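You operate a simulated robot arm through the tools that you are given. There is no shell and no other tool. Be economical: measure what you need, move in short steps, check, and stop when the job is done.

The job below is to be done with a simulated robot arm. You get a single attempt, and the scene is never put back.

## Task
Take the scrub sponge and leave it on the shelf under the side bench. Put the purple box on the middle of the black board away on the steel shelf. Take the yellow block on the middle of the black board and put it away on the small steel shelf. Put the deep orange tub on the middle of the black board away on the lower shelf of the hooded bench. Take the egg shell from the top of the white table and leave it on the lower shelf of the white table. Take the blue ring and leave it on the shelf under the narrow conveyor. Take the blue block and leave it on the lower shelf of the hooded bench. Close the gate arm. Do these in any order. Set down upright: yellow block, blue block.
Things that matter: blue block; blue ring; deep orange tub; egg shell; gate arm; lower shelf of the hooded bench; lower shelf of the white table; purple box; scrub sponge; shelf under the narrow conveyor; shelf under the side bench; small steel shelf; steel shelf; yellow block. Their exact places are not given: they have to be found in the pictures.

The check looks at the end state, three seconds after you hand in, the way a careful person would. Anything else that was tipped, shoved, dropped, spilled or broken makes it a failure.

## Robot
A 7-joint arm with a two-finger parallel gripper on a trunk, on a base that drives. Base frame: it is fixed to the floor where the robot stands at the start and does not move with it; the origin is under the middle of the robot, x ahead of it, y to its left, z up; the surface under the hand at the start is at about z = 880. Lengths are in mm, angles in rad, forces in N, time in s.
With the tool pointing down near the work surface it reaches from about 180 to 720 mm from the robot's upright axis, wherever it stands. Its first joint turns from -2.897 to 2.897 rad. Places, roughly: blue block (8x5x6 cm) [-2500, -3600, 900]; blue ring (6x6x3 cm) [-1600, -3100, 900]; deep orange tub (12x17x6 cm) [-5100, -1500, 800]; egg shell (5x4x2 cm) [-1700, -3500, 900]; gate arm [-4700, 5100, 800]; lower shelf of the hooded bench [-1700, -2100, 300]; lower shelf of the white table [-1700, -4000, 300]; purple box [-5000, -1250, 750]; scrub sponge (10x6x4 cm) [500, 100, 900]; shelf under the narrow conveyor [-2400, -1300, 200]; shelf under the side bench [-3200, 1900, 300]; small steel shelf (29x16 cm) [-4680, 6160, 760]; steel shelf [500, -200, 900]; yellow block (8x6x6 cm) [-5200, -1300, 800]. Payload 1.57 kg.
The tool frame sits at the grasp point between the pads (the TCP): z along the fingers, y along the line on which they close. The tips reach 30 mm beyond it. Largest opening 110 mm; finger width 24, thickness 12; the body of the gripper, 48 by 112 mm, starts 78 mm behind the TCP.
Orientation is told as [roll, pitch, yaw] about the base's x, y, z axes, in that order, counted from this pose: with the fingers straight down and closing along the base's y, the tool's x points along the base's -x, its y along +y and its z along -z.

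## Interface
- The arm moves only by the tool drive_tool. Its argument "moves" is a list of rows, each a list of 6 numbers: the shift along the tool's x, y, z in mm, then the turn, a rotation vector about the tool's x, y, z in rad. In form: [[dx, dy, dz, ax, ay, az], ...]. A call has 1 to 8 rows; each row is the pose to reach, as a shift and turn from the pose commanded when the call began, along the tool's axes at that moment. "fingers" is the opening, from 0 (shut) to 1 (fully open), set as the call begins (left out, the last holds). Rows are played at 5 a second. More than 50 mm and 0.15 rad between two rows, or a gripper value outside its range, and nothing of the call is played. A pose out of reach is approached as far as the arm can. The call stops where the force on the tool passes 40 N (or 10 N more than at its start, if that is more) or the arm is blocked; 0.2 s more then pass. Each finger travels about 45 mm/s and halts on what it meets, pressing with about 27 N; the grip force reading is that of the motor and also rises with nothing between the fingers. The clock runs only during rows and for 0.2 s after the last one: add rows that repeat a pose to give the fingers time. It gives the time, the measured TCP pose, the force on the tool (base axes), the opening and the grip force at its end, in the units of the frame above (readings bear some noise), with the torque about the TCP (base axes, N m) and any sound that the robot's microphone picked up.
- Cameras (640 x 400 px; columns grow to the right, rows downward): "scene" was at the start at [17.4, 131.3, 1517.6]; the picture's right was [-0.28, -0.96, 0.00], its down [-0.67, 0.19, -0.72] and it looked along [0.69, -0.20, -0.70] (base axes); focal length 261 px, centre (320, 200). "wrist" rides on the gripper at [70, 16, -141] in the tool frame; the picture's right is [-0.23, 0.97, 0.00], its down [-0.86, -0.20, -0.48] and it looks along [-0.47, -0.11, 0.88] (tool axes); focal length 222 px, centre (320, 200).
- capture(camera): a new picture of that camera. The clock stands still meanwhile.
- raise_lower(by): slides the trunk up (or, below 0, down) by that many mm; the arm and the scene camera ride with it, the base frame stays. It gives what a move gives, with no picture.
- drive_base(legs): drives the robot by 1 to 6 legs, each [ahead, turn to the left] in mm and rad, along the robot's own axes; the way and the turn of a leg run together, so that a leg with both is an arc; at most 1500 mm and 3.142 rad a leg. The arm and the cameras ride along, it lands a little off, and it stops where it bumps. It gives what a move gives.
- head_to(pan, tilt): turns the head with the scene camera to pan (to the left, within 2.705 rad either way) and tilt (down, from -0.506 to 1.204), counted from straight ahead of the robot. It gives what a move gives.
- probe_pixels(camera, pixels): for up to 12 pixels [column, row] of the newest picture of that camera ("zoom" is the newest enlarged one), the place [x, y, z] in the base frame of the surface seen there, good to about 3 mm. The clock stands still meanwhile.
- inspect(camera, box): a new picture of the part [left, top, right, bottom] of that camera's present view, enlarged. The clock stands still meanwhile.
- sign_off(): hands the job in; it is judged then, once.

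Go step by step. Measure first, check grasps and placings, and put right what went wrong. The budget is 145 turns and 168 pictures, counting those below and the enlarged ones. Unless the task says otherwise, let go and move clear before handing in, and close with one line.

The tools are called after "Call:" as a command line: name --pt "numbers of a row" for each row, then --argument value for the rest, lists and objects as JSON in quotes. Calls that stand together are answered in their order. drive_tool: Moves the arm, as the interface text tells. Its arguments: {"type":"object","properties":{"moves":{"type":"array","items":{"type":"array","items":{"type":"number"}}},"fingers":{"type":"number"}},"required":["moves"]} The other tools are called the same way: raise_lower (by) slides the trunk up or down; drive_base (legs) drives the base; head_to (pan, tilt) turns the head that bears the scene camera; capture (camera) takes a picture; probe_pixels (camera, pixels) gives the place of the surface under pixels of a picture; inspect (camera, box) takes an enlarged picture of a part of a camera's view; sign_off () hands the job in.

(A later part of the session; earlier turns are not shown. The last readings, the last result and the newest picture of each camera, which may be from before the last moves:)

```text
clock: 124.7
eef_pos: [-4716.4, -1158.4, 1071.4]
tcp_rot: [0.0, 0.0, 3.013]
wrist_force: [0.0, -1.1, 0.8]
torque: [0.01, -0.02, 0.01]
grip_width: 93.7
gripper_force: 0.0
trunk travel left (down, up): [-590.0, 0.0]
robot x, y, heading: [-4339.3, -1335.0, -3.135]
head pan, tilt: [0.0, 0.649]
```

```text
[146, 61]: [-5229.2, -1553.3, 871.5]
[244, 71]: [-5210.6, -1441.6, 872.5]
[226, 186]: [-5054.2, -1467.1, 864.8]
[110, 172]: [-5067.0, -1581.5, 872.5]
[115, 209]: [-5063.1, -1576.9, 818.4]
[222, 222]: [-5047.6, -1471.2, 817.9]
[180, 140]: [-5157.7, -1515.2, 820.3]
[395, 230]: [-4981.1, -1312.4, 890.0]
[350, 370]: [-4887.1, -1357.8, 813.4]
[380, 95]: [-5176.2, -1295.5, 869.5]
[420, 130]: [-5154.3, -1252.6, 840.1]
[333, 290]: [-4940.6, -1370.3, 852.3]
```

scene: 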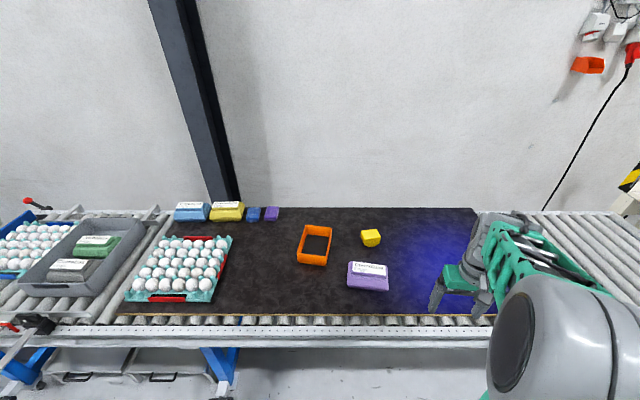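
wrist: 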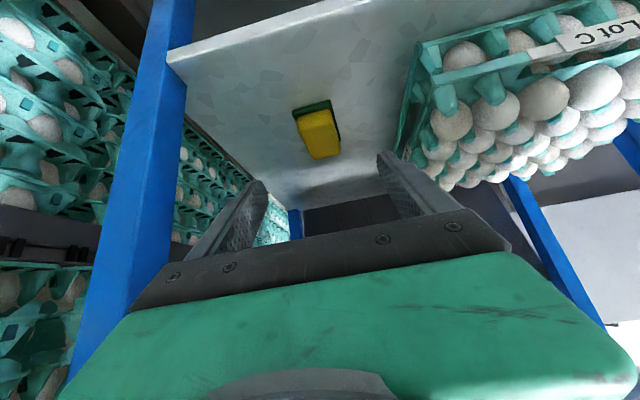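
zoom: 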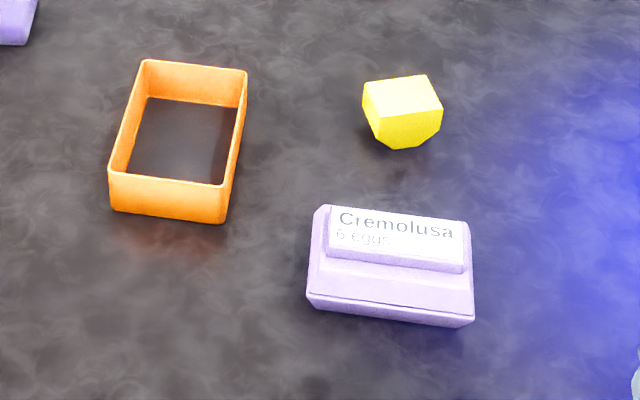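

The board is at z 813; the yellow block centre is about (-5187, -1274), yawed about 0.2 rad, top at 870. I drive 150 closer and move above it, aligned.

Call:
drive_base --legs '[[150, 0]]'

Call:
drive_tool --pt "-38 19.7 0 0 0 -0.043" --pt "-76 39.3 0 0 0 -0.086" --pt "-114 59 0 0 0 -0.129" --pt "-152 78.7 0 0 0 -0.172" --pt "-189 98.4 10 0 0 -0.215" --pt "-227 118 20 0 0 -0.258" --pt "-265 137.7 30 0 0 -0.3" --pt "-303 157.4 40 0 0 -0.345" --fingers 1

Call:
capture --camera "wrist"

```text
clock: 126.1
eef_pos: [-4867.1, -1158.5, 1070.7]
tcp_rot: [0.0, 0.0, 3.012]
wrist_force: [-0.4, -0.4, -0.1]
torque: [0.0, -0.01, -0.01]
grip_width: 93.1
gripper_force: 0.0
trunk travel left (down, up): [-590.0, 0.0]
robot x, y, heading: [-4486.2, -1336.5, 3.14]
head pan, tilt: [0.0, 0.649]
```

```text
clock: 127.9
eef_pos: [-5189.8, -1274.8, 1029.1]
tcp_rot: [0.001, 0.0, -2.925]
wrist_force: [0.4, -0.3, -0.7]
torque: [-0.01, -0.04, -0.01]
grip_width: 110.2
gripper_force: 0.0
trunk travel left (down, up): [-590.0, 0.0]
robot x, y, heading: [-4486.0, -1335.6, -3.142]
head pan, tilt: [0.0, 0.649]
```

```text
141 pictures are left
```

wrist: 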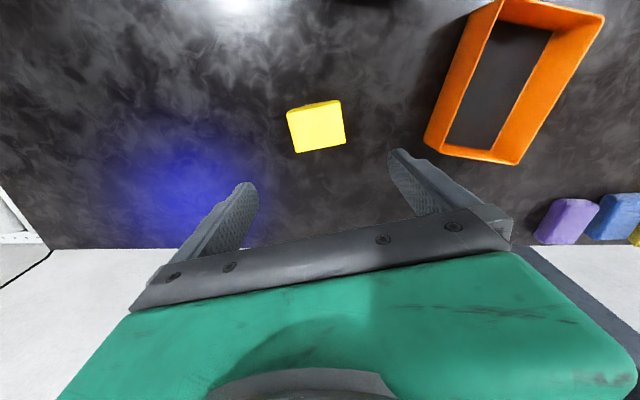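

The block is between the fingers (wrist pixel 316,127). I probe its top corners for accurate alignment.

Call:
probe_pixels --camera "wrist" --pixels '[[289, 113], [338, 103], [345, 138], [298, 151], [316, 127], [430, 140], [518, 160]]'

```text
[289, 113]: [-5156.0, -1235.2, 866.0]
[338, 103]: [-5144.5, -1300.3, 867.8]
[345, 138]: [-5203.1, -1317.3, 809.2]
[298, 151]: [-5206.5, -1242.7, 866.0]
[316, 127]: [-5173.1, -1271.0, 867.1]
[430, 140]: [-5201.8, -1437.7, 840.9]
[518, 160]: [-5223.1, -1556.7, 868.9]
```

Block centre refined to (-5177, -1270), top 867. I descend, grip and lift.

Call:
drive_tool --pt "13.5 -2 45 0 0 0.03" --pt "13.5 -2 90 0 0 0.03" --pt "13.5 -2 135 0 0 0.03" --pt "13.5 -2 179 0 0 0.03"

Call:
drive_tool --pt "0 0 0 0 0 0" --pt "0 0 0 0 0 0" --pt "0 0 0 0 0 0" --pt "0 0 0 0 0 0" --pt "0 0 -40 0 0 0" --pt "0 0 -85 0 0 0" --pt "0 0 -130 0 0 0" --pt "0 0 -175 0 0 0" --fingers 0.35

Call:
capture --camera "wrist"

```text
clock: 128.9
eef_pos: [-5175.9, -1272.5, 854.2]
tcp_rot: [0.0, -0.001, -2.957]
wrist_force: [-0.6, 0.1, 0.3]
torque: [0.0, 0.02, -0.01]
grip_width: 110.0
gripper_force: 0.1
trunk travel left (down, up): [-590.0, 0.0]
robot x, y, heading: [-4491.1, -1339.5, 3.147]
head pan, tilt: [0.0, 0.649]
```

```text
clock: 130.7
eef_pos: [-5175.3, -1270.6, 1027.6]
tcp_rot: [-0.002, 0.003, -2.956]
wrist_force: [-0.1, 0.0, -3.7]
torque: [0.02, -0.02, 0.03]
grip_width: 71.6
gripper_force: 27.4
trunk travel left (down, up): [-590.0, 0.0]
robot x, y, heading: [-4487.2, -1335.3, -3.144]
head pan, tilt: [0.0, 0.649]
```

```text
140 pictures are left
```

wrist: 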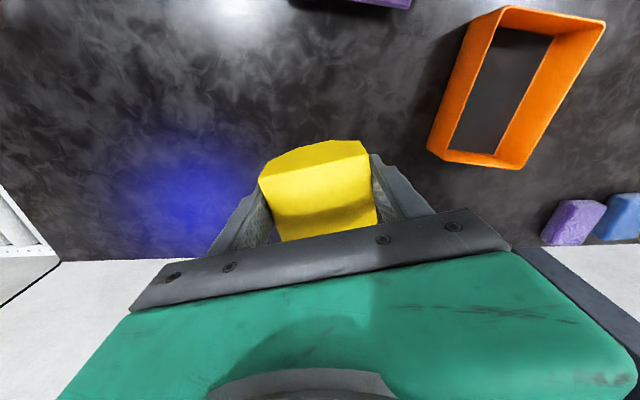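

The yellow block is held firmly (71.6 wide). I retract the arm, back off, turn north and drive up the aisle.

Call:
drive_tool --pt "48 0 0 0 0 0" --pt "96 0 0 0 0 0" --pt "144 0 0 0 0 0" --pt "192 0 0 0 0 0" --pt "240 0 0 0 0 0" --pt "288 0 0 0 0 0" --pt "310 0 -20 0 0 0"

Call:
drive_base --legs '[[-360, 0], [0, -1.57], [1400, 0]]'

```text
clock: 132.3
eef_pos: [-4869.0, -1211.0, 1046.4]
tcp_rot: [-0.001, -0.002, -2.955]
wrist_force: [0.0, 0.3, -3.2]
torque: [-0.02, 0.02, 0.02]
grip_width: 71.6
gripper_force: 26.6
trunk travel left (down, up): [-590.0, 0.0]
robot x, y, heading: [-4488.2, -1334.9, -3.139]
head pan, tilt: [0.0, 0.649]
```

```text
clock: 145.1
eef_pos: [-4027.0, 479.6, 1046.4]
tcp_rot: [0.0, 0.001, 1.766]
wrist_force: [0.6, 0.4, -2.9]
torque: [0.02, 0.03, 0.03]
grip_width: 71.9
gripper_force: 26.7
trunk travel left (down, up): [-590.0, 0.0]
robot x, y, heading: [-4150.1, 96.6, 1.575]
head pan, tilt: [0.0, 0.649]
```

Position good at (-4150, 97). I continue 3 m north and look ahead.

Call:
drive_base --legs '[[1500, 0], [1500, 0]]'

Call:
head_to --pan 0.3 --tilt 0.35

Call:
capture --camera "scene"

Call:
probe_pixels --camera "scene" --pixels '[[200, 230], [330, 240], [250, 320], [320, 200], [130, 250], [330, 330], [400, 250], [400, 200], [450, 200], [520, 250], [60, 250], [250, 180]]'

```text
clock: 159.6
eef_pos: [-4155.7, 3489.3, 1045.7]
tcp_rot: [0.0, -0.001, 1.818]
wrist_force: [0.5, 0.7, -2.9]
torque: [-0.04, 0.0, -0.04]
grip_width: 71.8
gripper_force: 27.4
trunk travel left (down, up): [-590.0, 0.0]
robot x, y, heading: [-4259.0, 3099.8, 1.633]
head pan, tilt: [0.0, 0.649]
```

```text
clock: 160.4
eef_pos: [-4156.5, 3488.5, 1046.3]
tcp_rot: [-0.002, -0.001, 1.817]
wrist_force: [-0.2, -0.1, -2.2]
torque: [0.02, 0.01, -0.01]
grip_width: 71.8
gripper_force: 27.2
trunk travel left (down, up): [-590.0, 0.0]
robot x, y, heading: [-4258.0, 3102.1, 1.629]
head pan, tilt: [0.3, 0.351]
```

```text
139 pictures are left
```

scene: 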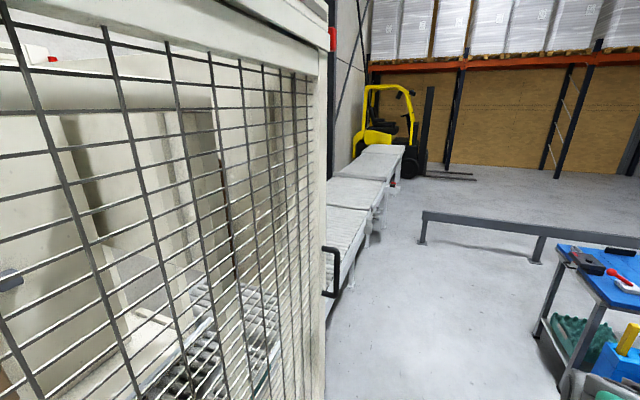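

```text
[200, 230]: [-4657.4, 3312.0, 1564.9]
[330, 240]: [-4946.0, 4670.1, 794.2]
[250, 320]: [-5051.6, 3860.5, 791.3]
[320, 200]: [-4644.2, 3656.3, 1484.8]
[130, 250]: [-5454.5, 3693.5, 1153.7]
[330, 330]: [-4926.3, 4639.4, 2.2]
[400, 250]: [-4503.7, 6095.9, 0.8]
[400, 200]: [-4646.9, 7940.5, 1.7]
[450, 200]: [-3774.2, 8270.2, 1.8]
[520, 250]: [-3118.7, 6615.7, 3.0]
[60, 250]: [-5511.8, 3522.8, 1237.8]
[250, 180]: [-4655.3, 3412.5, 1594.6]
```

Beyond the fence is a white roller conveyor (400,250 → y 6100). I advance 1.5 m and look left for the gate arm and the small shelf.

Call:
drive_base --legs '[[0, -0.06], [1500, 0]]'

Call:
head_to --pan 0.7 --tilt 0.4

Call:
capture --camera "scene"

Call:
probe_pixels --camera "scene" --pixels '[[200, 230], [330, 240], [250, 320], [320, 200], [130, 250], [330, 330], [400, 250], [400, 200], [450, 200], [520, 250], [60, 250], [250, 180]]'

```text
clock: 168.3
eef_pos: [-4109.6, 4985.1, 1045.6]
tcp_rot: [-0.001, 0.0, 1.735]
wrist_force: [0.8, 0.4, -2.8]
torque: [-0.02, -0.01, -0.01]
grip_width: 71.7
gripper_force: 26.7
trunk travel left (down, up): [-590.0, 0.0]
robot x, y, heading: [-4244.6, 4606.9, 1.55]
head pan, tilt: [0.3, 0.351]
```

```text
clock: 169.1
eef_pos: [-4109.9, 4984.2, 1046.9]
tcp_rot: [-0.001, -0.001, 1.735]
wrist_force: [0.0, -0.8, -2.4]
torque: [0.03, -0.01, -0.02]
grip_width: 71.8
gripper_force: 27.1
trunk travel left (down, up): [-590.0, 0.0]
robot x, y, heading: [-4241.7, 4602.8, 1.55]
head pan, tilt: [0.7, 0.4]
```

```text
138 pictures are left
```

scene: 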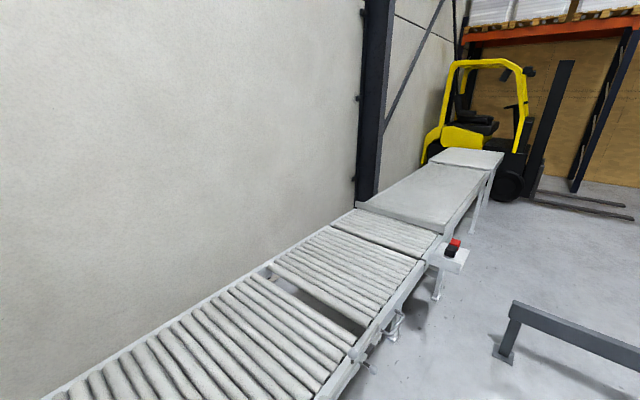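

```text
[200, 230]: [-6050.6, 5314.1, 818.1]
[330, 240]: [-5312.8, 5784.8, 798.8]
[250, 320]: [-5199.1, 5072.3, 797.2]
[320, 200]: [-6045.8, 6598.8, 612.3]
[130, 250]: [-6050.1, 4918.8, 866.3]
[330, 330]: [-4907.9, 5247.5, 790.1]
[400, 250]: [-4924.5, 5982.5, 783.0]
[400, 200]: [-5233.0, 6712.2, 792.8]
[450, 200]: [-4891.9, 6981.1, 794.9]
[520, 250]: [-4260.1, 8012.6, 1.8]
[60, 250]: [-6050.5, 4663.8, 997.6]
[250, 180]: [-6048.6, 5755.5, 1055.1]
```

A small bracket shelf with a red item sits at (448,257), and hinged hardware at (360,350). I zoom in.

Call:
inspect --camera "scene" --box '[300, 215, 492, 335]'

Call:
inspect --camera "scene" --box '[240, 280, 432, 400]'

```text
3.33 times, centred on (396, 275) of scene
```

zoom: 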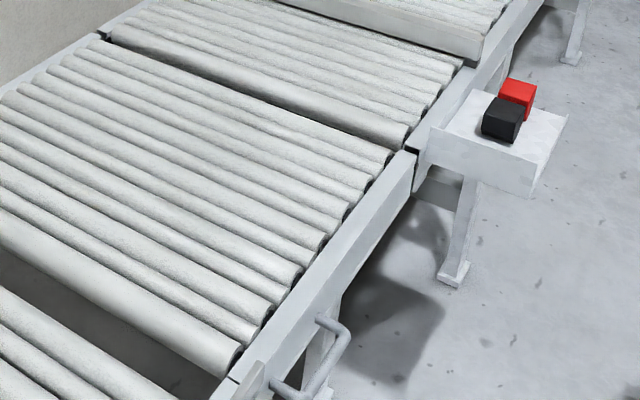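

```text
3.33 times, centred on (336, 340) of scene
```

zoom: 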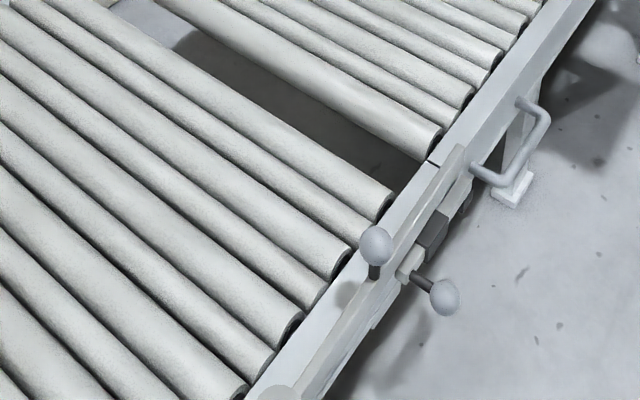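

The small shelf carries a red and a black cube, with free space beside them. I probe shelf corners and cubes from a fresh zoom.

Call:
inspect --camera "scene" --box '[416, 230, 480, 270]'

Call:
probe_pixels --camera "zoom" --pixels '[[470, 160], [320, 280], [520, 245], [340, 230], [400, 150], [315, 155], [390, 170], [430, 70], [300, 300], [150, 235], [260, 240], [480, 200]]'

```text
10.00 times, centred on (448, 250) of scene
```

zoom: 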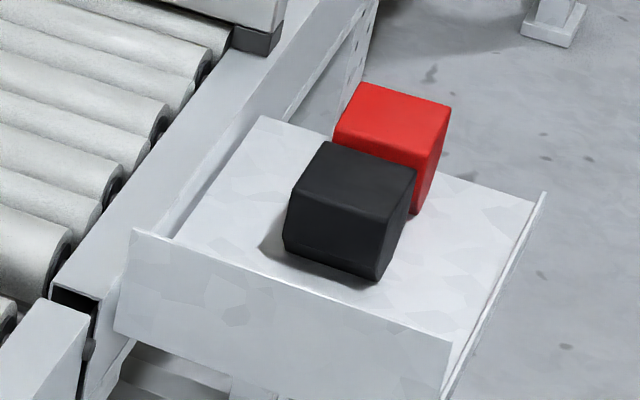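

```text
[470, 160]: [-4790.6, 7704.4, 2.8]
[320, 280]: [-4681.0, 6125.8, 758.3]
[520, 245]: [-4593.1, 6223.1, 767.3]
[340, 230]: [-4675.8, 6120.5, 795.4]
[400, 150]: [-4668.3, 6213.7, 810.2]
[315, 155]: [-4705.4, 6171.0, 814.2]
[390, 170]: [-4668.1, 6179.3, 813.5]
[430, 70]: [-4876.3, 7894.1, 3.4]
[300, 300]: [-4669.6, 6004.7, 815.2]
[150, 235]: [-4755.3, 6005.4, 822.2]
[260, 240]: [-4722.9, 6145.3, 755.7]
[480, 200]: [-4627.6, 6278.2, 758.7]
```

The tray interior spans x -4750…-4600, y 6010…6300 at z ≈ 757, with free space at y 6010–6120. I probe the guard rail before driving there.

Call:
probe_pixels --camera "scene" --pixels '[[503, 358], [515, 310], [600, 340], [500, 330], [450, 350], [430, 300], [345, 350]]'

```text
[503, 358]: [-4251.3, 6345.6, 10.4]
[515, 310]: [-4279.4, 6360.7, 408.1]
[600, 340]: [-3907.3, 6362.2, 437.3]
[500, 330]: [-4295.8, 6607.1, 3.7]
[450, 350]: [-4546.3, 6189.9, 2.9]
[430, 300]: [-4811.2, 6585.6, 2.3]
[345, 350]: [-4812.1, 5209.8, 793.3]
```

The guard rail stands at y 6345 for x > -4290. I stop at y ≈ 5850, face west, and reach slightly to the right.

Call:
drive_base --legs '[[1240, 0], [0, 1.59]]'

Call:
head_to --pan -0.2 --tilt 0.75

Call:
capture --camera "scene"

```text
clock: 179.2
eef_pos: [-4600.0, 5971.8, 1046.4]
tcp_rot: [0.0, 0.0, -2.966]
wrist_force: [-0.3, -0.2, -3.5]
torque: [-0.01, -0.05, 0.01]
grip_width: 71.7
gripper_force: 27.4
trunk travel left (down, up): [-590.0, 0.0]
robot x, y, heading: [-4218.5, 5845.4, 3.128]
head pan, tilt: [0.7, 0.4]
```

```text
clock: 180.4
eef_pos: [-4600.0, 5973.5, 1045.4]
tcp_rot: [0.0, 0.0, -2.966]
wrist_force: [-0.8, 0.5, -2.2]
torque: [0.02, 0.0, 0.0]
grip_width: 71.8
gripper_force: 26.7
trunk travel left (down, up): [-590.0, 0.0]
robot x, y, heading: [-4217.8, 5844.9, 3.128]
head pan, tilt: [-0.201, 0.75]
```

```text
134 pictures are left
```

scene: 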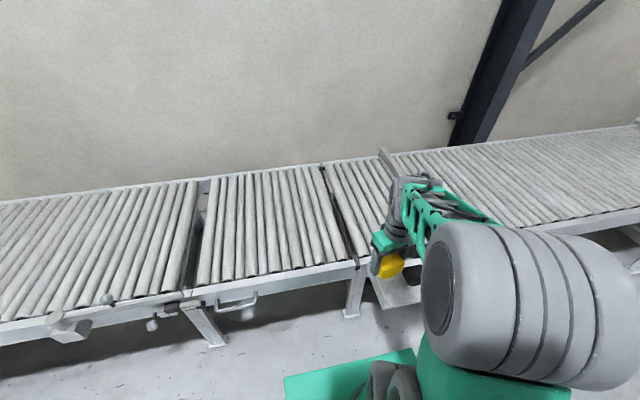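

The block is near the shelf. I rotate the gripper so it closes along x and move over the free bay at (-4675, 6064).

Call:
drive_tool --pt "-7 -13 0 0 0 -0.14" --pt "-14 -26 0 0 0 -0.28" --pt "-21 -39 0 0 0 -0.42" --pt "-29 -51 0 0 0 -0.56" --pt "-36 -64 0 0 0 -0.7" --pt "-43 -77 0 0 0 -0.84" --pt "-50 -90 0 0 0 -0.98" --pt "-58 -103 0 0 0 -1.12"

Call:
drive_tool --pt "0 0 35 0 0 -0.14" --pt "0 0 80 0 0 -0.275"

Call:
capture --camera "wrist"

Call:
probe_pixels --camera "wrist" --pixels '[[200, 230], [330, 140], [250, 120], [320, 60], [130, 150], [420, 130], [400, 80], [450, 150], [200, 100], [520, 150], [250, 30], [300, 20]]'

```text
clock: 182.2
eef_pos: [-4675.4, 6063.7, 1045.6]
tcp_rot: [0.003, 0.0, -1.844]
wrist_force: [-0.5, -0.5, -2.7]
torque: [0.0, 0.01, -0.02]
grip_width: 71.9
gripper_force: 26.7
trunk travel left (down, up): [-590.0, 0.0]
robot x, y, heading: [-4218.6, 5843.9, 3.133]
head pan, tilt: [-0.201, 0.75]
```

```text
clock: 182.8
eef_pos: [-4676.9, 6060.6, 966.4]
tcp_rot: [-0.001, -0.001, -1.569]
wrist_force: [0.5, -0.4, -3.0]
torque: [0.01, -0.01, -0.01]
grip_width: 71.8
gripper_force: 27.5
trunk travel left (down, up): [-590.0, 0.0]
robot x, y, heading: [-4222.2, 5844.6, 3.131]
head pan, tilt: [-0.201, 0.75]
```

```text
133 pictures are left
```

wrist: 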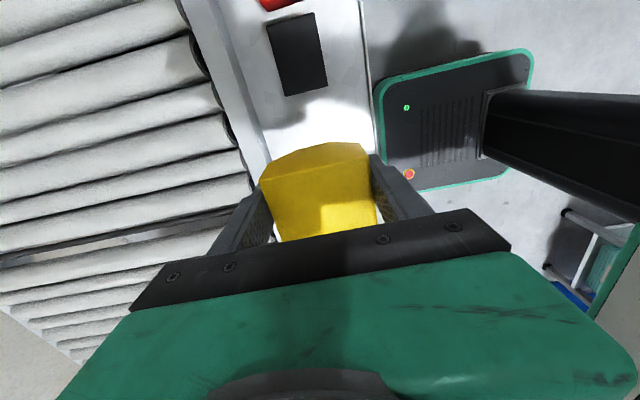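

```text
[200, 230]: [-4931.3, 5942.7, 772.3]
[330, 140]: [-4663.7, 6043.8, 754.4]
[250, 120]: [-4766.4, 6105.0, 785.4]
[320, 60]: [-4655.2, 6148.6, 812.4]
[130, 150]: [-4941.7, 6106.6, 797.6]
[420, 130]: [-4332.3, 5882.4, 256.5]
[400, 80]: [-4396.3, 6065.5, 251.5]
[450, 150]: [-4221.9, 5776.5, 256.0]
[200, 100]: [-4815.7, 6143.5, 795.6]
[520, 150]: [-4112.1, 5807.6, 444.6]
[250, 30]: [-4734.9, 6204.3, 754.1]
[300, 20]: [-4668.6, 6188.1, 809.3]
```

The bay is clear: cube starts at y ≈ 6125, wall at 6005, block will span about 6031–6091. I lower it to the shelf.

Call:
drive_tool --pt "0 0 45 0 0 0" --pt "0 0 90 0 0 0" --pt "0 0 130 0 0 0" --pt "0 0 155 0 0 0" --pt "0 0 166 0 0 0"

Call:
capture --camera "wrist"

```text
clock: 184.0
eef_pos: [-4675.8, 6063.5, 800.5]
tcp_rot: [0.0, -0.001, -1.571]
wrist_force: [0.1, 0.2, -2.9]
torque: [-0.01, -0.01, 0.01]
grip_width: 72.0
gripper_force: 27.3
trunk travel left (down, up): [-590.0, 0.0]
robot x, y, heading: [-4224.5, 5842.5, 3.132]
head pan, tilt: [-0.201, 0.75]
```

```text
132 pictures are left
```

wrist: 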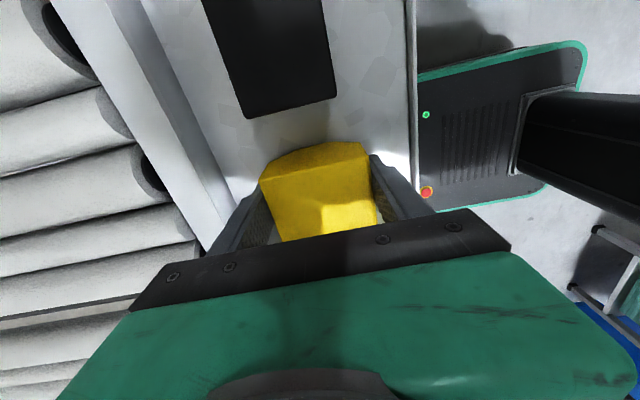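

It's not in contact yet. I lower a few millimetres more.

Call:
drive_tool --pt "0 0 1 0 0 0" --pt "0 0 2 0 0 0" --pt "0 0 3 0 0 0" --pt "0 0 4 0 0 0"

```text
clock: 185.0
eef_pos: [-4675.3, 6064.5, 797.8]
tcp_rot: [-0.001, 0.001, -1.569]
wrist_force: [3.0, -1.1, 17.4]
torque: [-0.59, -0.28, 0.09]
grip_width: 71.7
gripper_force: 26.9
trunk travel left (down, up): [-590.0, 0.0]
robot x, y, heading: [-4220.3, 5839.1, 3.132]
head pan, tilt: [-0.201, 0.75]
```

In contact (17 N). I release with a modest opening and rise.

Call:
drive_tool --pt "0 0 -1.5 0 0 0" --pt "0 0 -1.5 0 0 0" --pt "0 0 -1.5 0 0 0" --pt "0 0 -15 0 0 0" --pt "0 0 -50 0 0 0" --pt "0 0 -95 0 0 0" --pt "0 0 -140 0 0 0" --pt "0 0 -190 0 0 0" --fingers 0.8

Call:
capture --camera "wrist"

```text
clock: 186.8
eef_pos: [-4676.0, 6063.2, 986.2]
tcp_rot: [-0.001, 0.0, -1.571]
wrist_force: [0.3, -0.8, 0.0]
torque: [-0.01, 0.01, -0.01]
grip_width: 87.9
gripper_force: 0.1
trunk travel left (down, up): [-590.0, 0.0]
robot x, y, heading: [-4217.9, 5847.3, 3.128]
head pan, tilt: [-0.201, 0.75]
```

```text
131 pictures are left
```

wrist: 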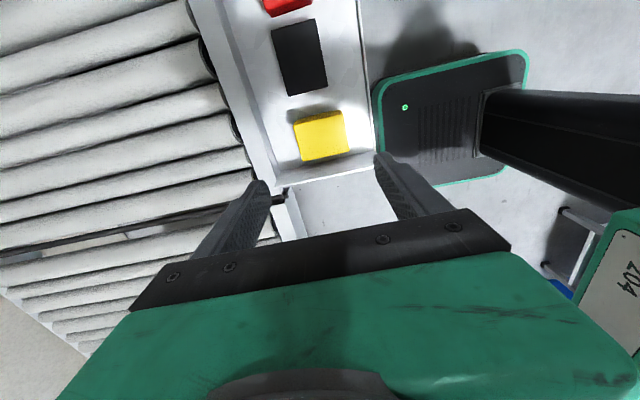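

The yellow block stands on the small shelf beside the black cube. Next I drive to face the gate at y ≈ 5150.

Call:
drive_tool --pt "0 -40 -20 0 0 0.14" --pt "0 -80 -40 0 0 0.28" --pt "0 -80 -50 0 0 0.42" --pt "0 -80 -60 0 0 0.56" --pt "0 -80 -60 0 0 0.7" --pt "0 -80 -60 0 0 0.84" --pt "0 -80 -60 0 0 0.98" --pt "0 -80 -60 0 0 1.12"

Call:
drive_base --legs '[[0, 1.57], [730, 0], [0, -1.57]]'

Call:
head_to --pan 0.2 --tilt 0.9

Call:
capture --camera "scene"

```text
clock: 188.6
eef_pos: [-4755.8, 6062.3, 1046.0]
tcp_rot: [-0.001, 0.0, -2.693]
wrist_force: [-0.1, 0.3, 0.5]
torque: [-0.04, 0.02, 0.02]
grip_width: 88.2
gripper_force: 0.0
trunk travel left (down, up): [-590.0, 0.0]
robot x, y, heading: [-4222.8, 5843.0, 3.13]
head pan, tilt: [-0.201, 0.75]
```

```text
clock: 200.1
eef_pos: [-4768.2, 5335.0, 1045.5]
tcp_rot: [0.0, 0.001, -2.673]
wrist_force: [0.3, -0.7, -0.5]
torque: [0.0, 0.04, 0.03]
grip_width: 88.2
gripper_force: 0.1
trunk travel left (down, up): [-590.0, 0.0]
robot x, y, heading: [-4223.0, 5124.0, -3.142]
head pan, tilt: [-0.201, 0.75]
```

```text
clock: 201.0
eef_pos: [-4767.4, 5335.5, 1045.4]
tcp_rot: [0.0, 0.001, -2.677]
wrist_force: [-0.2, 0.4, -0.6]
torque: [0.01, 0.0, -0.01]
grip_width: 88.1
gripper_force: 0.0
trunk travel left (down, up): [-590.0, 0.0]
robot x, y, heading: [-4227.5, 5123.3, -3.137]
head pan, tilt: [0.201, 0.901]
```

```text
130 pictures are left
```

scene: 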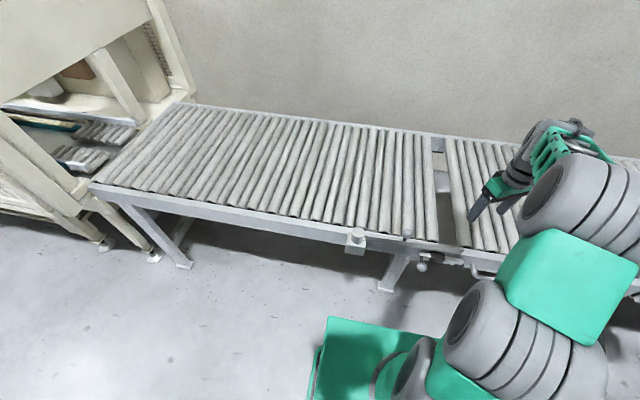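

The gate hardware is at pixels 350–470, row 225–275. I zoom in there.

Call:
inspect --camera "scene" --box '[335, 200, 495, 300]'

Call:
probe_pixels --camera "zoom" --pixels '[[85, 145], [295, 135], [360, 230], [350, 270], [470, 240], [575, 240], [530, 290], [200, 150], [300, 160], [400, 220], [100, 190], [430, 170]]'

```text
4.00 times, centred on (415, 250) of scene
```

zoom: 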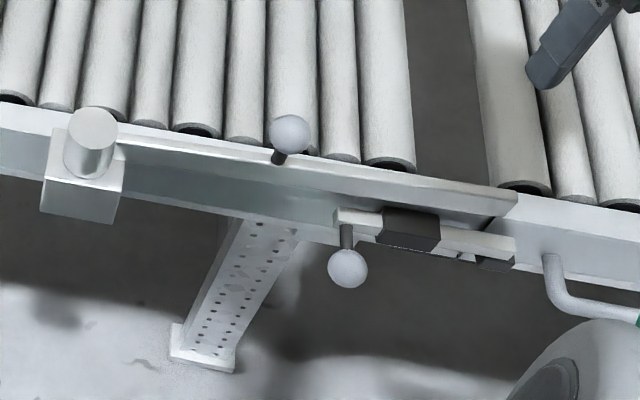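

```text
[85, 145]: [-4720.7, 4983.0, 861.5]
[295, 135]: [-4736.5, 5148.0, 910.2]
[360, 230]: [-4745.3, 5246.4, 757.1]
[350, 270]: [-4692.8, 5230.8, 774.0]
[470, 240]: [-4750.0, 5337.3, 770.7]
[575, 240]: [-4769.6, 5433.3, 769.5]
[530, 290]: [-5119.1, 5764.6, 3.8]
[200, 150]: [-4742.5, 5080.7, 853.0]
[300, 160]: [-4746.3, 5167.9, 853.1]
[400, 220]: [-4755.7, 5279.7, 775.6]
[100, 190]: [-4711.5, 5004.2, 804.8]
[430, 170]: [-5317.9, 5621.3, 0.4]
```

A pivot post stands at (-4720, 4983), an arm with an upward knob at (-4736, 5148, 910) lies along the rail, and there's a sliding bolt with a knob at (-4693, 5231, 774). I bring the wrist camera over it for a closer look.

Call:
drive_tool --pt "8 39 0 0 0 0.08" --pt "16 77 0 0 0 0.16" --pt "24 116 0 0 0 0.24" --pt "32 154 0 0 0 0.32" --pt "40 193 0 0 0 0.4" --pt "48 231 0 0 0 0.466"

Call:
capture --camera "wrist"

Call:
inspect --camera "scene" --box '[340, 210, 420, 260]'

Call:
inspect --camera "scene" --box '[400, 220, 496, 280]'

```text
clock: 202.4
eef_pos: [-4618.3, 5151.9, 1046.7]
tcp_rot: [0.0, 0.001, 3.14]
wrist_force: [0.0, 0.2, -0.5]
torque: [-0.01, 0.03, -0.01]
grip_width: 87.9
gripper_force: 0.0
trunk travel left (down, up): [-590.0, 0.0]
robot x, y, heading: [-4233.1, 5124.0, -3.132]
head pan, tilt: [0.201, 0.901]
```

```text
128 pictures are left
```

wrist: 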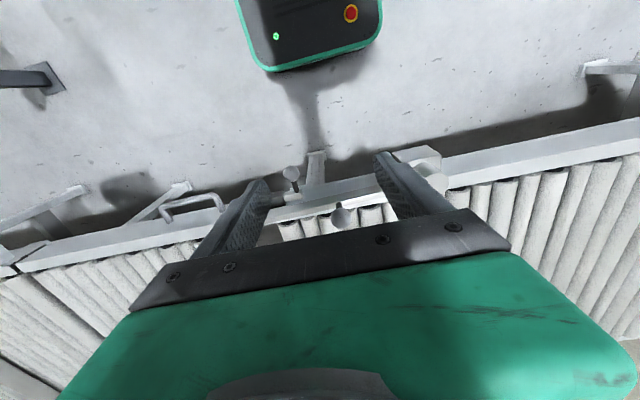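

```text
8.00 times, centred on (380, 235) of scene
```

zoom: 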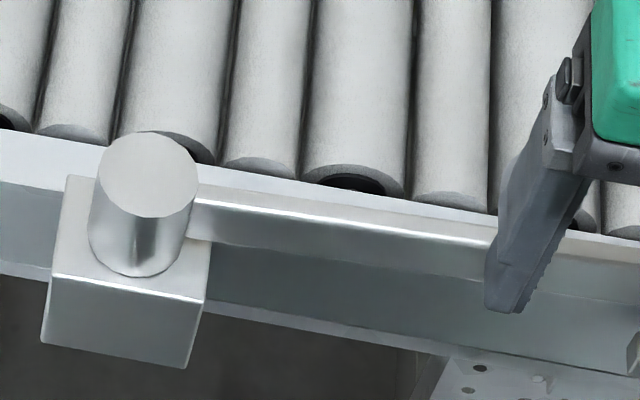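

```text
6.67 times, centred on (448, 250) of scene
```

zoom: 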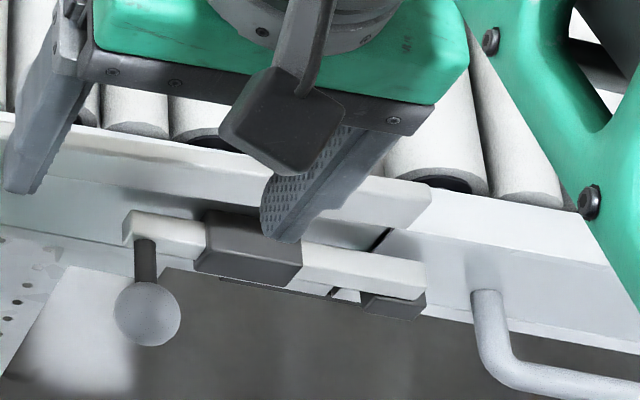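

The arm is a horizontally swinging bar pivoting at (-4720, 4983) and parked along the rail, so closing it means swinging it across the rollers. I grip its knob from above.

Call:
drive_tool --pt "-45 2 15 0 0 0" --pt "-90 4 30 0 0 0" --pt "-126 5 50 0 0 0" --pt "-126 5 95 0 0 0" --fingers 0.8

Call:
capture --camera "wrist"

Call:
capture --camera "scene"

```text
clock: 203.4
eef_pos: [-4747.9, 5146.9, 949.9]
tcp_rot: [0.0, 0.0, -3.142]
wrist_force: [0.0, 0.3, 0.4]
torque: [0.0, -0.02, 0.0]
grip_width: 88.0
gripper_force: 0.0
trunk travel left (down, up): [-590.0, 0.0]
robot x, y, heading: [-4224.8, 5127.0, -3.136]
head pan, tilt: [0.201, 0.901]
```

```text
125 pictures are left
```

wrist: 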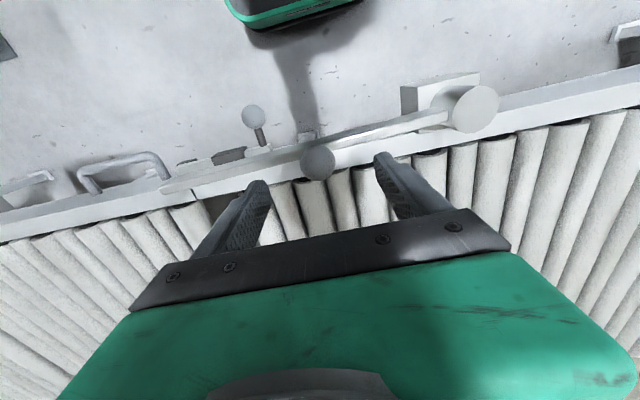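

```text
124 pictures are left
```

scene: 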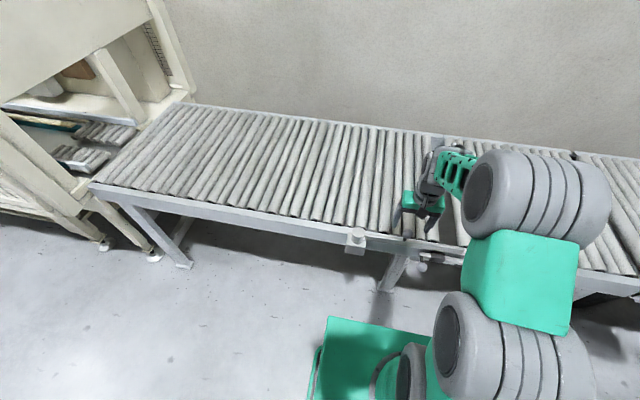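

I probe the knob and arm end from this closer wrist view.

Call:
probe_pixels --camera "wrist" --pixels '[[317, 155], [318, 170], [475, 105], [175, 185], [400, 125], [250, 165], [253, 112], [225, 157], [170, 158], [440, 95], [200, 190], [183, 163]]'

```text
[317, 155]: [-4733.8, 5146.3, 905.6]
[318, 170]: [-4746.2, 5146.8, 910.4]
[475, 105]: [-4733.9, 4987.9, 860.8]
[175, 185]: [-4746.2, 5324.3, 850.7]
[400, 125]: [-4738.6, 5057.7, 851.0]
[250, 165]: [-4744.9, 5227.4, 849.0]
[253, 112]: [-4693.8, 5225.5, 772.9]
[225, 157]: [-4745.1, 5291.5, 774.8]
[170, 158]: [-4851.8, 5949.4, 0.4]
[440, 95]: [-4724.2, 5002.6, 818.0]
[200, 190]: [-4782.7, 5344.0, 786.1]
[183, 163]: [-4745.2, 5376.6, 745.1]
```

Knob ball centre ≈ (-4745, 5147, 893). I descend and grip it, then try a first part of the inward swing.

Call:
drive_tool --pt "3 0 25 0 0 0" --pt "3 0 48 0 0 0" --fingers 0.8

Call:
drive_tool --pt "0 0 0 0 0 0" --pt "0 0 0 0 0 0" --pt "0 0 0 0 0 0" --pt "0 0 0 0 0 0" --pt "0 0 0 0 0 0" --fingers 0.15

Call:
drive_tool --pt "-12 1 0 0 0 0" --pt "-23.6 3.5 0 0 0 0" --pt "-35 6.5 0 0 0 0" --pt "-46.5 10.6 0 0 0 0"

Call:
capture --camera "wrist"

```text
clock: 204.0
eef_pos: [-4743.1, 5146.0, 903.7]
tcp_rot: [-0.001, 0.003, 3.143]
wrist_force: [0.0, -0.2, -0.5]
torque: [0.01, -0.01, 0.0]
grip_width: 87.8
gripper_force: 0.1
trunk travel left (down, up): [-590.0, 0.0]
robot x, y, heading: [-4227.6, 5121.5, -3.141]
head pan, tilt: [0.201, 0.901]
```

```text
clock: 205.2
eef_pos: [-4742.5, 5147.9, 903.9]
tcp_rot: [0.0, 0.0, 3.14]
wrist_force: [-0.3, 12.6, -1.6]
torque: [0.17, 0.01, -0.08]
grip_width: 33.4
gripper_force: 30.3
trunk travel left (down, up): [-590.0, 0.0]
robot x, y, heading: [-4227.8, 5125.7, -3.137]
head pan, tilt: [0.201, 0.901]
```

```text
clock: 206.2
eef_pos: [-4792.3, 5140.1, 903.5]
tcp_rot: [0.0, -0.004, 3.137]
wrist_force: [-10.3, 33.8, -2.8]
torque: [0.31, -0.39, 0.34]
grip_width: 33.4
gripper_force: 41.4
trunk travel left (down, up): [-590.0, 0.0]
robot x, y, heading: [-4220.9, 5124.6, -3.14]
head pan, tilt: [0.201, 0.901]
```

```text
123 pictures are left
```

wrist: 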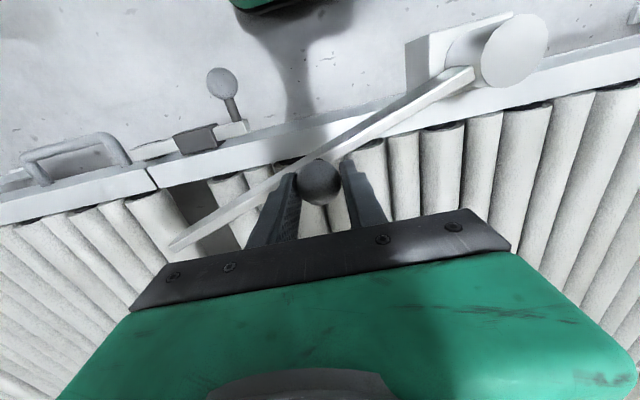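

The arm swings inward freely; the +y force says the radius is slightly larger. I continue the arc with that correction.

Call:
drive_tool --pt "-2 -7 0 0 0 0" --pt "-12 -3 0 0 0 0" --pt "-23 2.5 0 0 0 0" --pt "-34 9 0 0 0 0" --pt "-44 16 0 0 0 0" --pt "-53 24 0 0 0 0" --pt "-62 33 0 0 0 0" --pt "-70 42 0 0 0 0"

```text
clock: 208.0
eef_pos: [-4861.9, 5095.4, 902.6]
tcp_rot: [0.001, -0.002, 3.139]
wrist_force: [-19.9, 19.1, -1.7]
torque: [0.42, 0.49, 0.24]
grip_width: 33.3
gripper_force: 41.6
trunk travel left (down, up): [-590.0, 0.0]
robot x, y, heading: [-4229.6, 5129.4, -3.141]
head pan, tilt: [0.201, 0.901]
```

A circle fit gives pivot (-4742, 4986), radius 162; the arm is at about 47° from the rail. I continue to perpendicular.

Call:
drive_tool --pt "-10 7 0 0 0 0" --pt "-18 17 0 0 0 0" --pt "-24 27 0 0 0 0" --pt "-30 38 0 0 0 0" --pt "-35 49 0 0 0 0" --pt "-39 60 0 0 0 0" --pt "-42 72 0 0 0 0" --pt "-44 84 0 0 0 0"

Call:
drive_tool --pt "-1 8 0 0 0 0" --pt "-2 16 0 0 0 0" --pt "-2 24 0 0 0 0" --pt "-2 32 0 0 0 0"

Call:
capture --camera "scene"

Call:
capture --camera "wrist"

```text
clock: 209.8
eef_pos: [-4902.0, 5009.7, 902.2]
tcp_rot: [-0.001, 0.004, -3.14]
wrist_force: [-1.8, 2.0, -5.1]
torque: [0.28, -0.01, 0.43]
grip_width: 33.4
gripper_force: 40.9
trunk travel left (down, up): [-590.0, 0.0]
robot x, y, heading: [-4230.5, 5127.4, -3.133]
head pan, tilt: [0.201, 0.901]
```

```text
clock: 210.9
eef_pos: [-4905.1, 4988.8, 901.6]
tcp_rot: [-0.005, 0.007, 3.12]
wrist_force: [5.4, 17.5, 8.3]
torque: [0.68, -0.55, -0.1]
grip_width: 33.3
gripper_force: 41.6
trunk travel left (down, up): [-590.0, 0.0]
robot x, y, heading: [-4228.4, 5121.9, 3.133]
head pan, tilt: [0.201, 0.901]
stopped in row 4: the force on the tool passed its limit at 44 N (the readings are from after the stop); the commanded pose is now the measured one
```

```text
122 pictures are left
```

scene: 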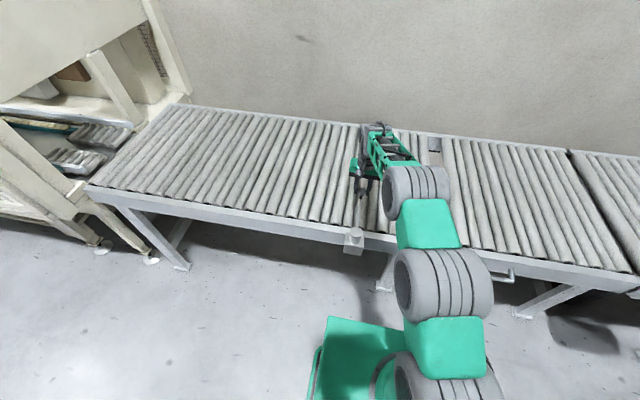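

```text
121 pictures are left
```

wrist: 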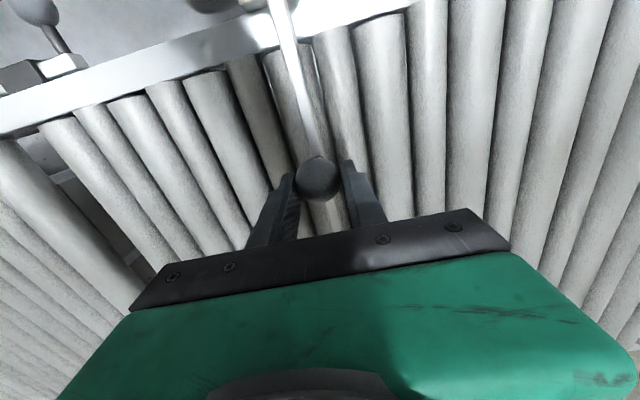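

The arm hit its end stop exactly across the conveyor. I release, rise, and verify it stays.

Call:
drive_tool --pt "0 0 0 0 0 0" --pt "0 0 0 0 0 0" --pt "0 0 0 0 0 0" --pt "0 0 -20 0 0 0" --pt "0 0 -60 0 0 0" --pt "30 0 -100 0 0 0" --pt "75 0 -110 0 0 0" --pt "120 0 -120 0 0 0" --fingers 0.8

Call:
drive_tool --pt "45 0 0 0 0 0" --pt "90 0 0 0 0 0" --pt "135 0 0 0 0 0" --pt "180 0 0 0 0 0" --pt "180 40 0 0 0 0"

Call:
capture --camera "scene"

Call:
inspect --camera "scene" --box '[300, 160, 460, 260]'

```text
clock: 212.7
eef_pos: [-4783.8, 4982.5, 1021.2]
tcp_rot: [-0.005, 0.007, 3.125]
wrist_force: [-0.1, 0.1, -0.4]
torque: [-0.01, 0.03, 0.02]
grip_width: 88.0
gripper_force: 0.1
trunk travel left (down, up): [-590.0, 0.0]
robot x, y, heading: [-4228.9, 5122.6, 3.142]
head pan, tilt: [0.201, 0.901]
```

```text
clock: 213.9
eef_pos: [-4607.0, 4939.6, 1024.6]
tcp_rot: [-0.005, 0.006, 3.126]
wrist_force: [-0.1, 0.0, -0.5]
torque: [0.04, 0.01, 0.01]
grip_width: 87.9
gripper_force: 0.0
trunk travel left (down, up): [-590.0, 0.0]
robot x, y, heading: [-4230.8, 5124.0, 3.138]
head pan, tilt: [0.201, 0.901]
```

```text
120 pictures are left
```

scene: 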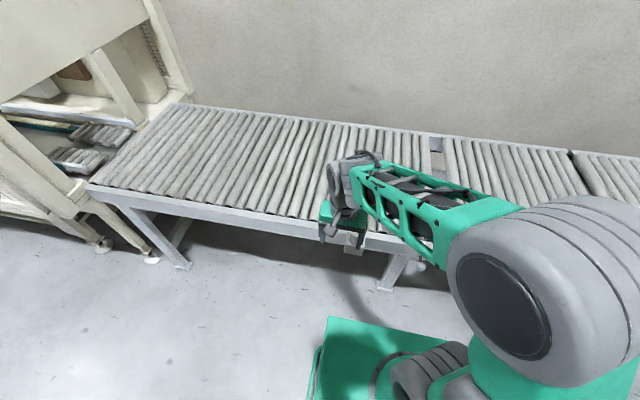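

```text
4.00 times, centred on (380, 210) of scene
```

zoom: 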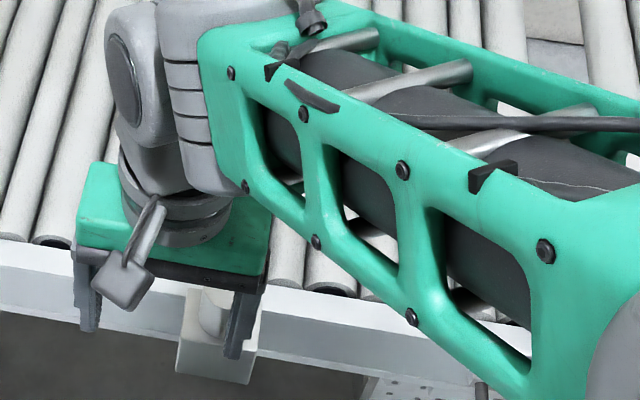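

The arm hides the gate, so I turn south (needed anyway) and look back to the right.

Call:
drive_base --legs '[[0, 1.575]]'

Call:
head_to --pan -1.45 --tilt 0.8

Call:
capture --camera "scene"

```text
clock: 218.2
eef_pos: [-4037.1, 4750.0, 1023.4]
tcp_rot: [-0.004, 0.004, -1.569]
wrist_force: [-0.1, 0.5, 0.2]
torque: [0.06, -0.02, 0.01]
grip_width: 88.2
gripper_force: 0.0
trunk travel left (down, up): [-590.0, 0.0]
robot x, y, heading: [-4229.7, 5122.8, -1.562]
head pan, tilt: [0.201, 0.901]
```

```text
clock: 219.9
eef_pos: [-4037.1, 4749.3, 1023.8]
tcp_rot: [-0.005, 0.005, -1.571]
wrist_force: [0.0, 0.3, -0.1]
torque: [0.02, 0.0, 0.01]
grip_width: 88.1
gripper_force: 0.1
trunk travel left (down, up): [-590.0, 0.0]
robot x, y, heading: [-4228.6, 5122.6, -1.556]
head pan, tilt: [-1.45, 0.799]
```

```text
118 pictures are left
```

scene: 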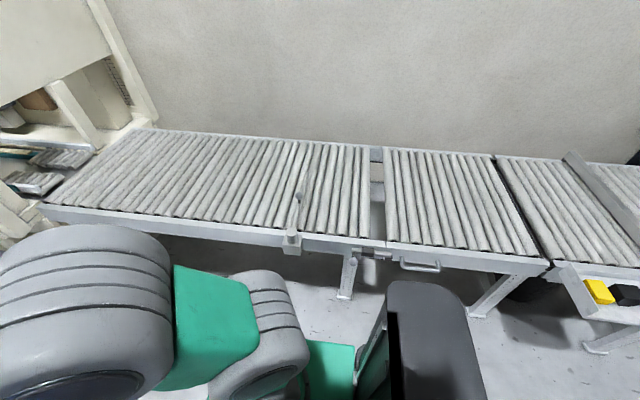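

The gate arm (300,200) stays across the conveyor, and the yellow block is upright on its shelf (600,290). I centre the arm and drive back south for the tub.

Call:
drive_tool --pt "0 -48 0 0 0 0" --pt "0 -96 -10 0 0 0" --pt "0 -144 -20 0 0 0" --pt "0 -190 -30 0 0 0"

Call:
drive_base --legs '[[1500, 0], [1300, 0]]'

```text
clock: 220.9
eef_pos: [-4226.1, 4749.2, 1055.8]
tcp_rot: [-0.002, 0.004, -1.57]
wrist_force: [-0.5, 0.9, 0.8]
torque: [0.01, -0.02, 0.01]
grip_width: 88.2
gripper_force: 0.0
trunk travel left (down, up): [-590.0, 0.0]
robot x, y, heading: [-4227.2, 5126.9, -1.56]
head pan, tilt: [-1.45, 0.799]
```

```text
clock: 234.4
eef_pos: [-4318.9, 1957.7, 1055.5]
tcp_rot: [-0.004, 0.005, -1.642]
wrist_force: [0.0, -0.2, -0.6]
torque: [0.0, -0.01, 0.01]
grip_width: 87.8
gripper_force: 0.1
trunk travel left (down, up): [-590.0, 0.0]
robot x, y, heading: [-4298.1, 2333.7, -1.628]
head pan, tilt: [-1.45, 0.799]
```

I drifted to x = -4298, so I correct the heading toward (-4160, 900) and continue.

Call:
drive_base --legs '[[0, 0.155], [1440, 0]]'

```text
clock: 242.1
eef_pos: [-4141.8, 548.5, 1055.0]
tcp_rot: [-0.004, 0.004, -1.503]
wrist_force: [0.1, -0.8, -0.2]
torque: [0.01, 0.0, 0.01]
grip_width: 88.1
gripper_force: 0.0
trunk travel left (down, up): [-590.0, 0.0]
robot x, y, heading: [-4170.4, 922.9, -1.484]
head pan, tilt: [-1.45, 0.799]
```

Good. I go on to y ≈ -1500, face the board again and approach to x ≈ -4490.

Call:
drive_base --legs '[[0, -0.087], [1210, 0], [1210, 0], [0, -1.57], [300, 0]]'

Call:
head_to --pan 0.0 --tilt 0.75

Call:
capture --camera "scene"

```text
clock: 260.1
eef_pos: [-4887.7, -1510.9, 1056.2]
tcp_rot: [-0.006, 0.006, 3.108]
wrist_force: [0.2, -0.3, -0.6]
torque: [0.01, -0.02, 0.05]
grip_width: 88.0
gripper_force: 0.0
trunk travel left (down, up): [-590.0, 0.0]
robot x, y, heading: [-4516.0, -1518.1, 3.123]
head pan, tilt: [-1.45, 0.799]
```

```text
clock: 261.6
eef_pos: [-4886.5, -1510.6, 1055.9]
tcp_rot: [-0.005, 0.005, 3.109]
wrist_force: [-0.6, 0.2, 0.1]
torque: [0.0, 0.02, -0.03]
grip_width: 88.1
gripper_force: 0.1
trunk travel left (down, up): [-590.0, 0.0]
robot x, y, heading: [-4511.8, -1519.3, 3.123]
head pan, tilt: [0.0, 0.75]
```

```text
117 pictures are left
```

scene: 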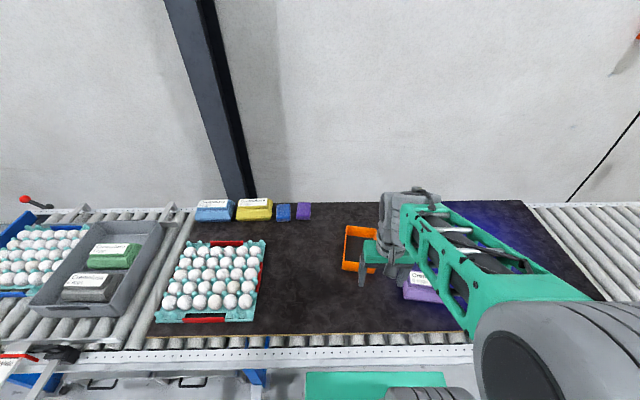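

The tub is free to reach. I will pinch its left long wall with the tool pitched forward 0.7 rad, so it can later be set level on a low shelf; first moving above and tilting.

Call:
drive_tool --pt "-43 11 5 0 0 0.023" --pt "-86 21.5 10 0 0 0.046" --pt "-130 32 15 0 0 0.069" --pt "-173 43 20 0 0 0.092" --pt "-216 54 25 0 0 0.115" --pt "-259 64.5 30 0 0 0.138" --fingers 0.5

Call:
drive_tool --pt "0 0 0 0 -0.14 0" --pt "0 0 0 0 -0.28 0" --pt "0 0 0 0 -0.42 0" --pt "0 0 0 0 -0.56 0" --pt "0 0 0 0 -0.7 0" --pt "0 0 0 0 -0.7 0"

Call:
capture --camera "wrist"

Call:
capture --camera "scene"

```text
clock: 263.0
eef_pos: [-5149.3, -1570.0, 1023.5]
tcp_rot: [-0.006, 0.005, 2.97]
wrist_force: [-0.9, 0.1, 0.9]
torque: [0.0, -0.04, 0.01]
grip_width: 54.9
gripper_force: 0.0
trunk travel left (down, up): [-590.0, 0.0]
robot x, y, heading: [-4508.9, -1524.7, 3.124]
head pan, tilt: [0.0, 0.75]
```

```text
clock: 264.4
eef_pos: [-5149.4, -1566.4, 1024.9]
tcp_rot: [-0.005, -0.697, 2.975]
wrist_force: [0.3, -0.2, -0.4]
torque: [-0.01, 0.04, -0.02]
grip_width: 55.0
gripper_force: 0.1
trunk travel left (down, up): [-590.0, 0.0]
robot x, y, heading: [-4510.7, -1524.3, 3.122]
head pan, tilt: [0.0, 0.75]
```

```text
116 pictures are left
```

wrist: 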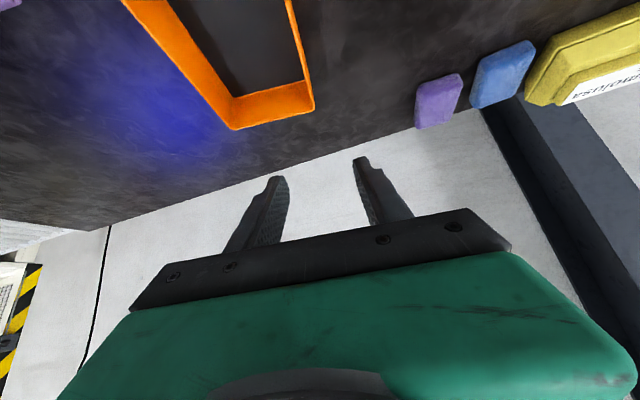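

```text
115 pictures are left
```

scene: 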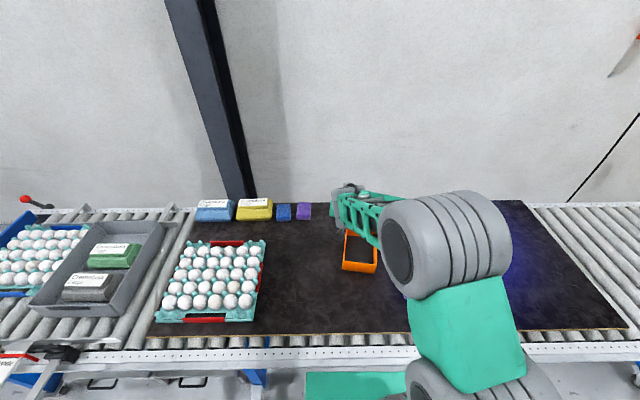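

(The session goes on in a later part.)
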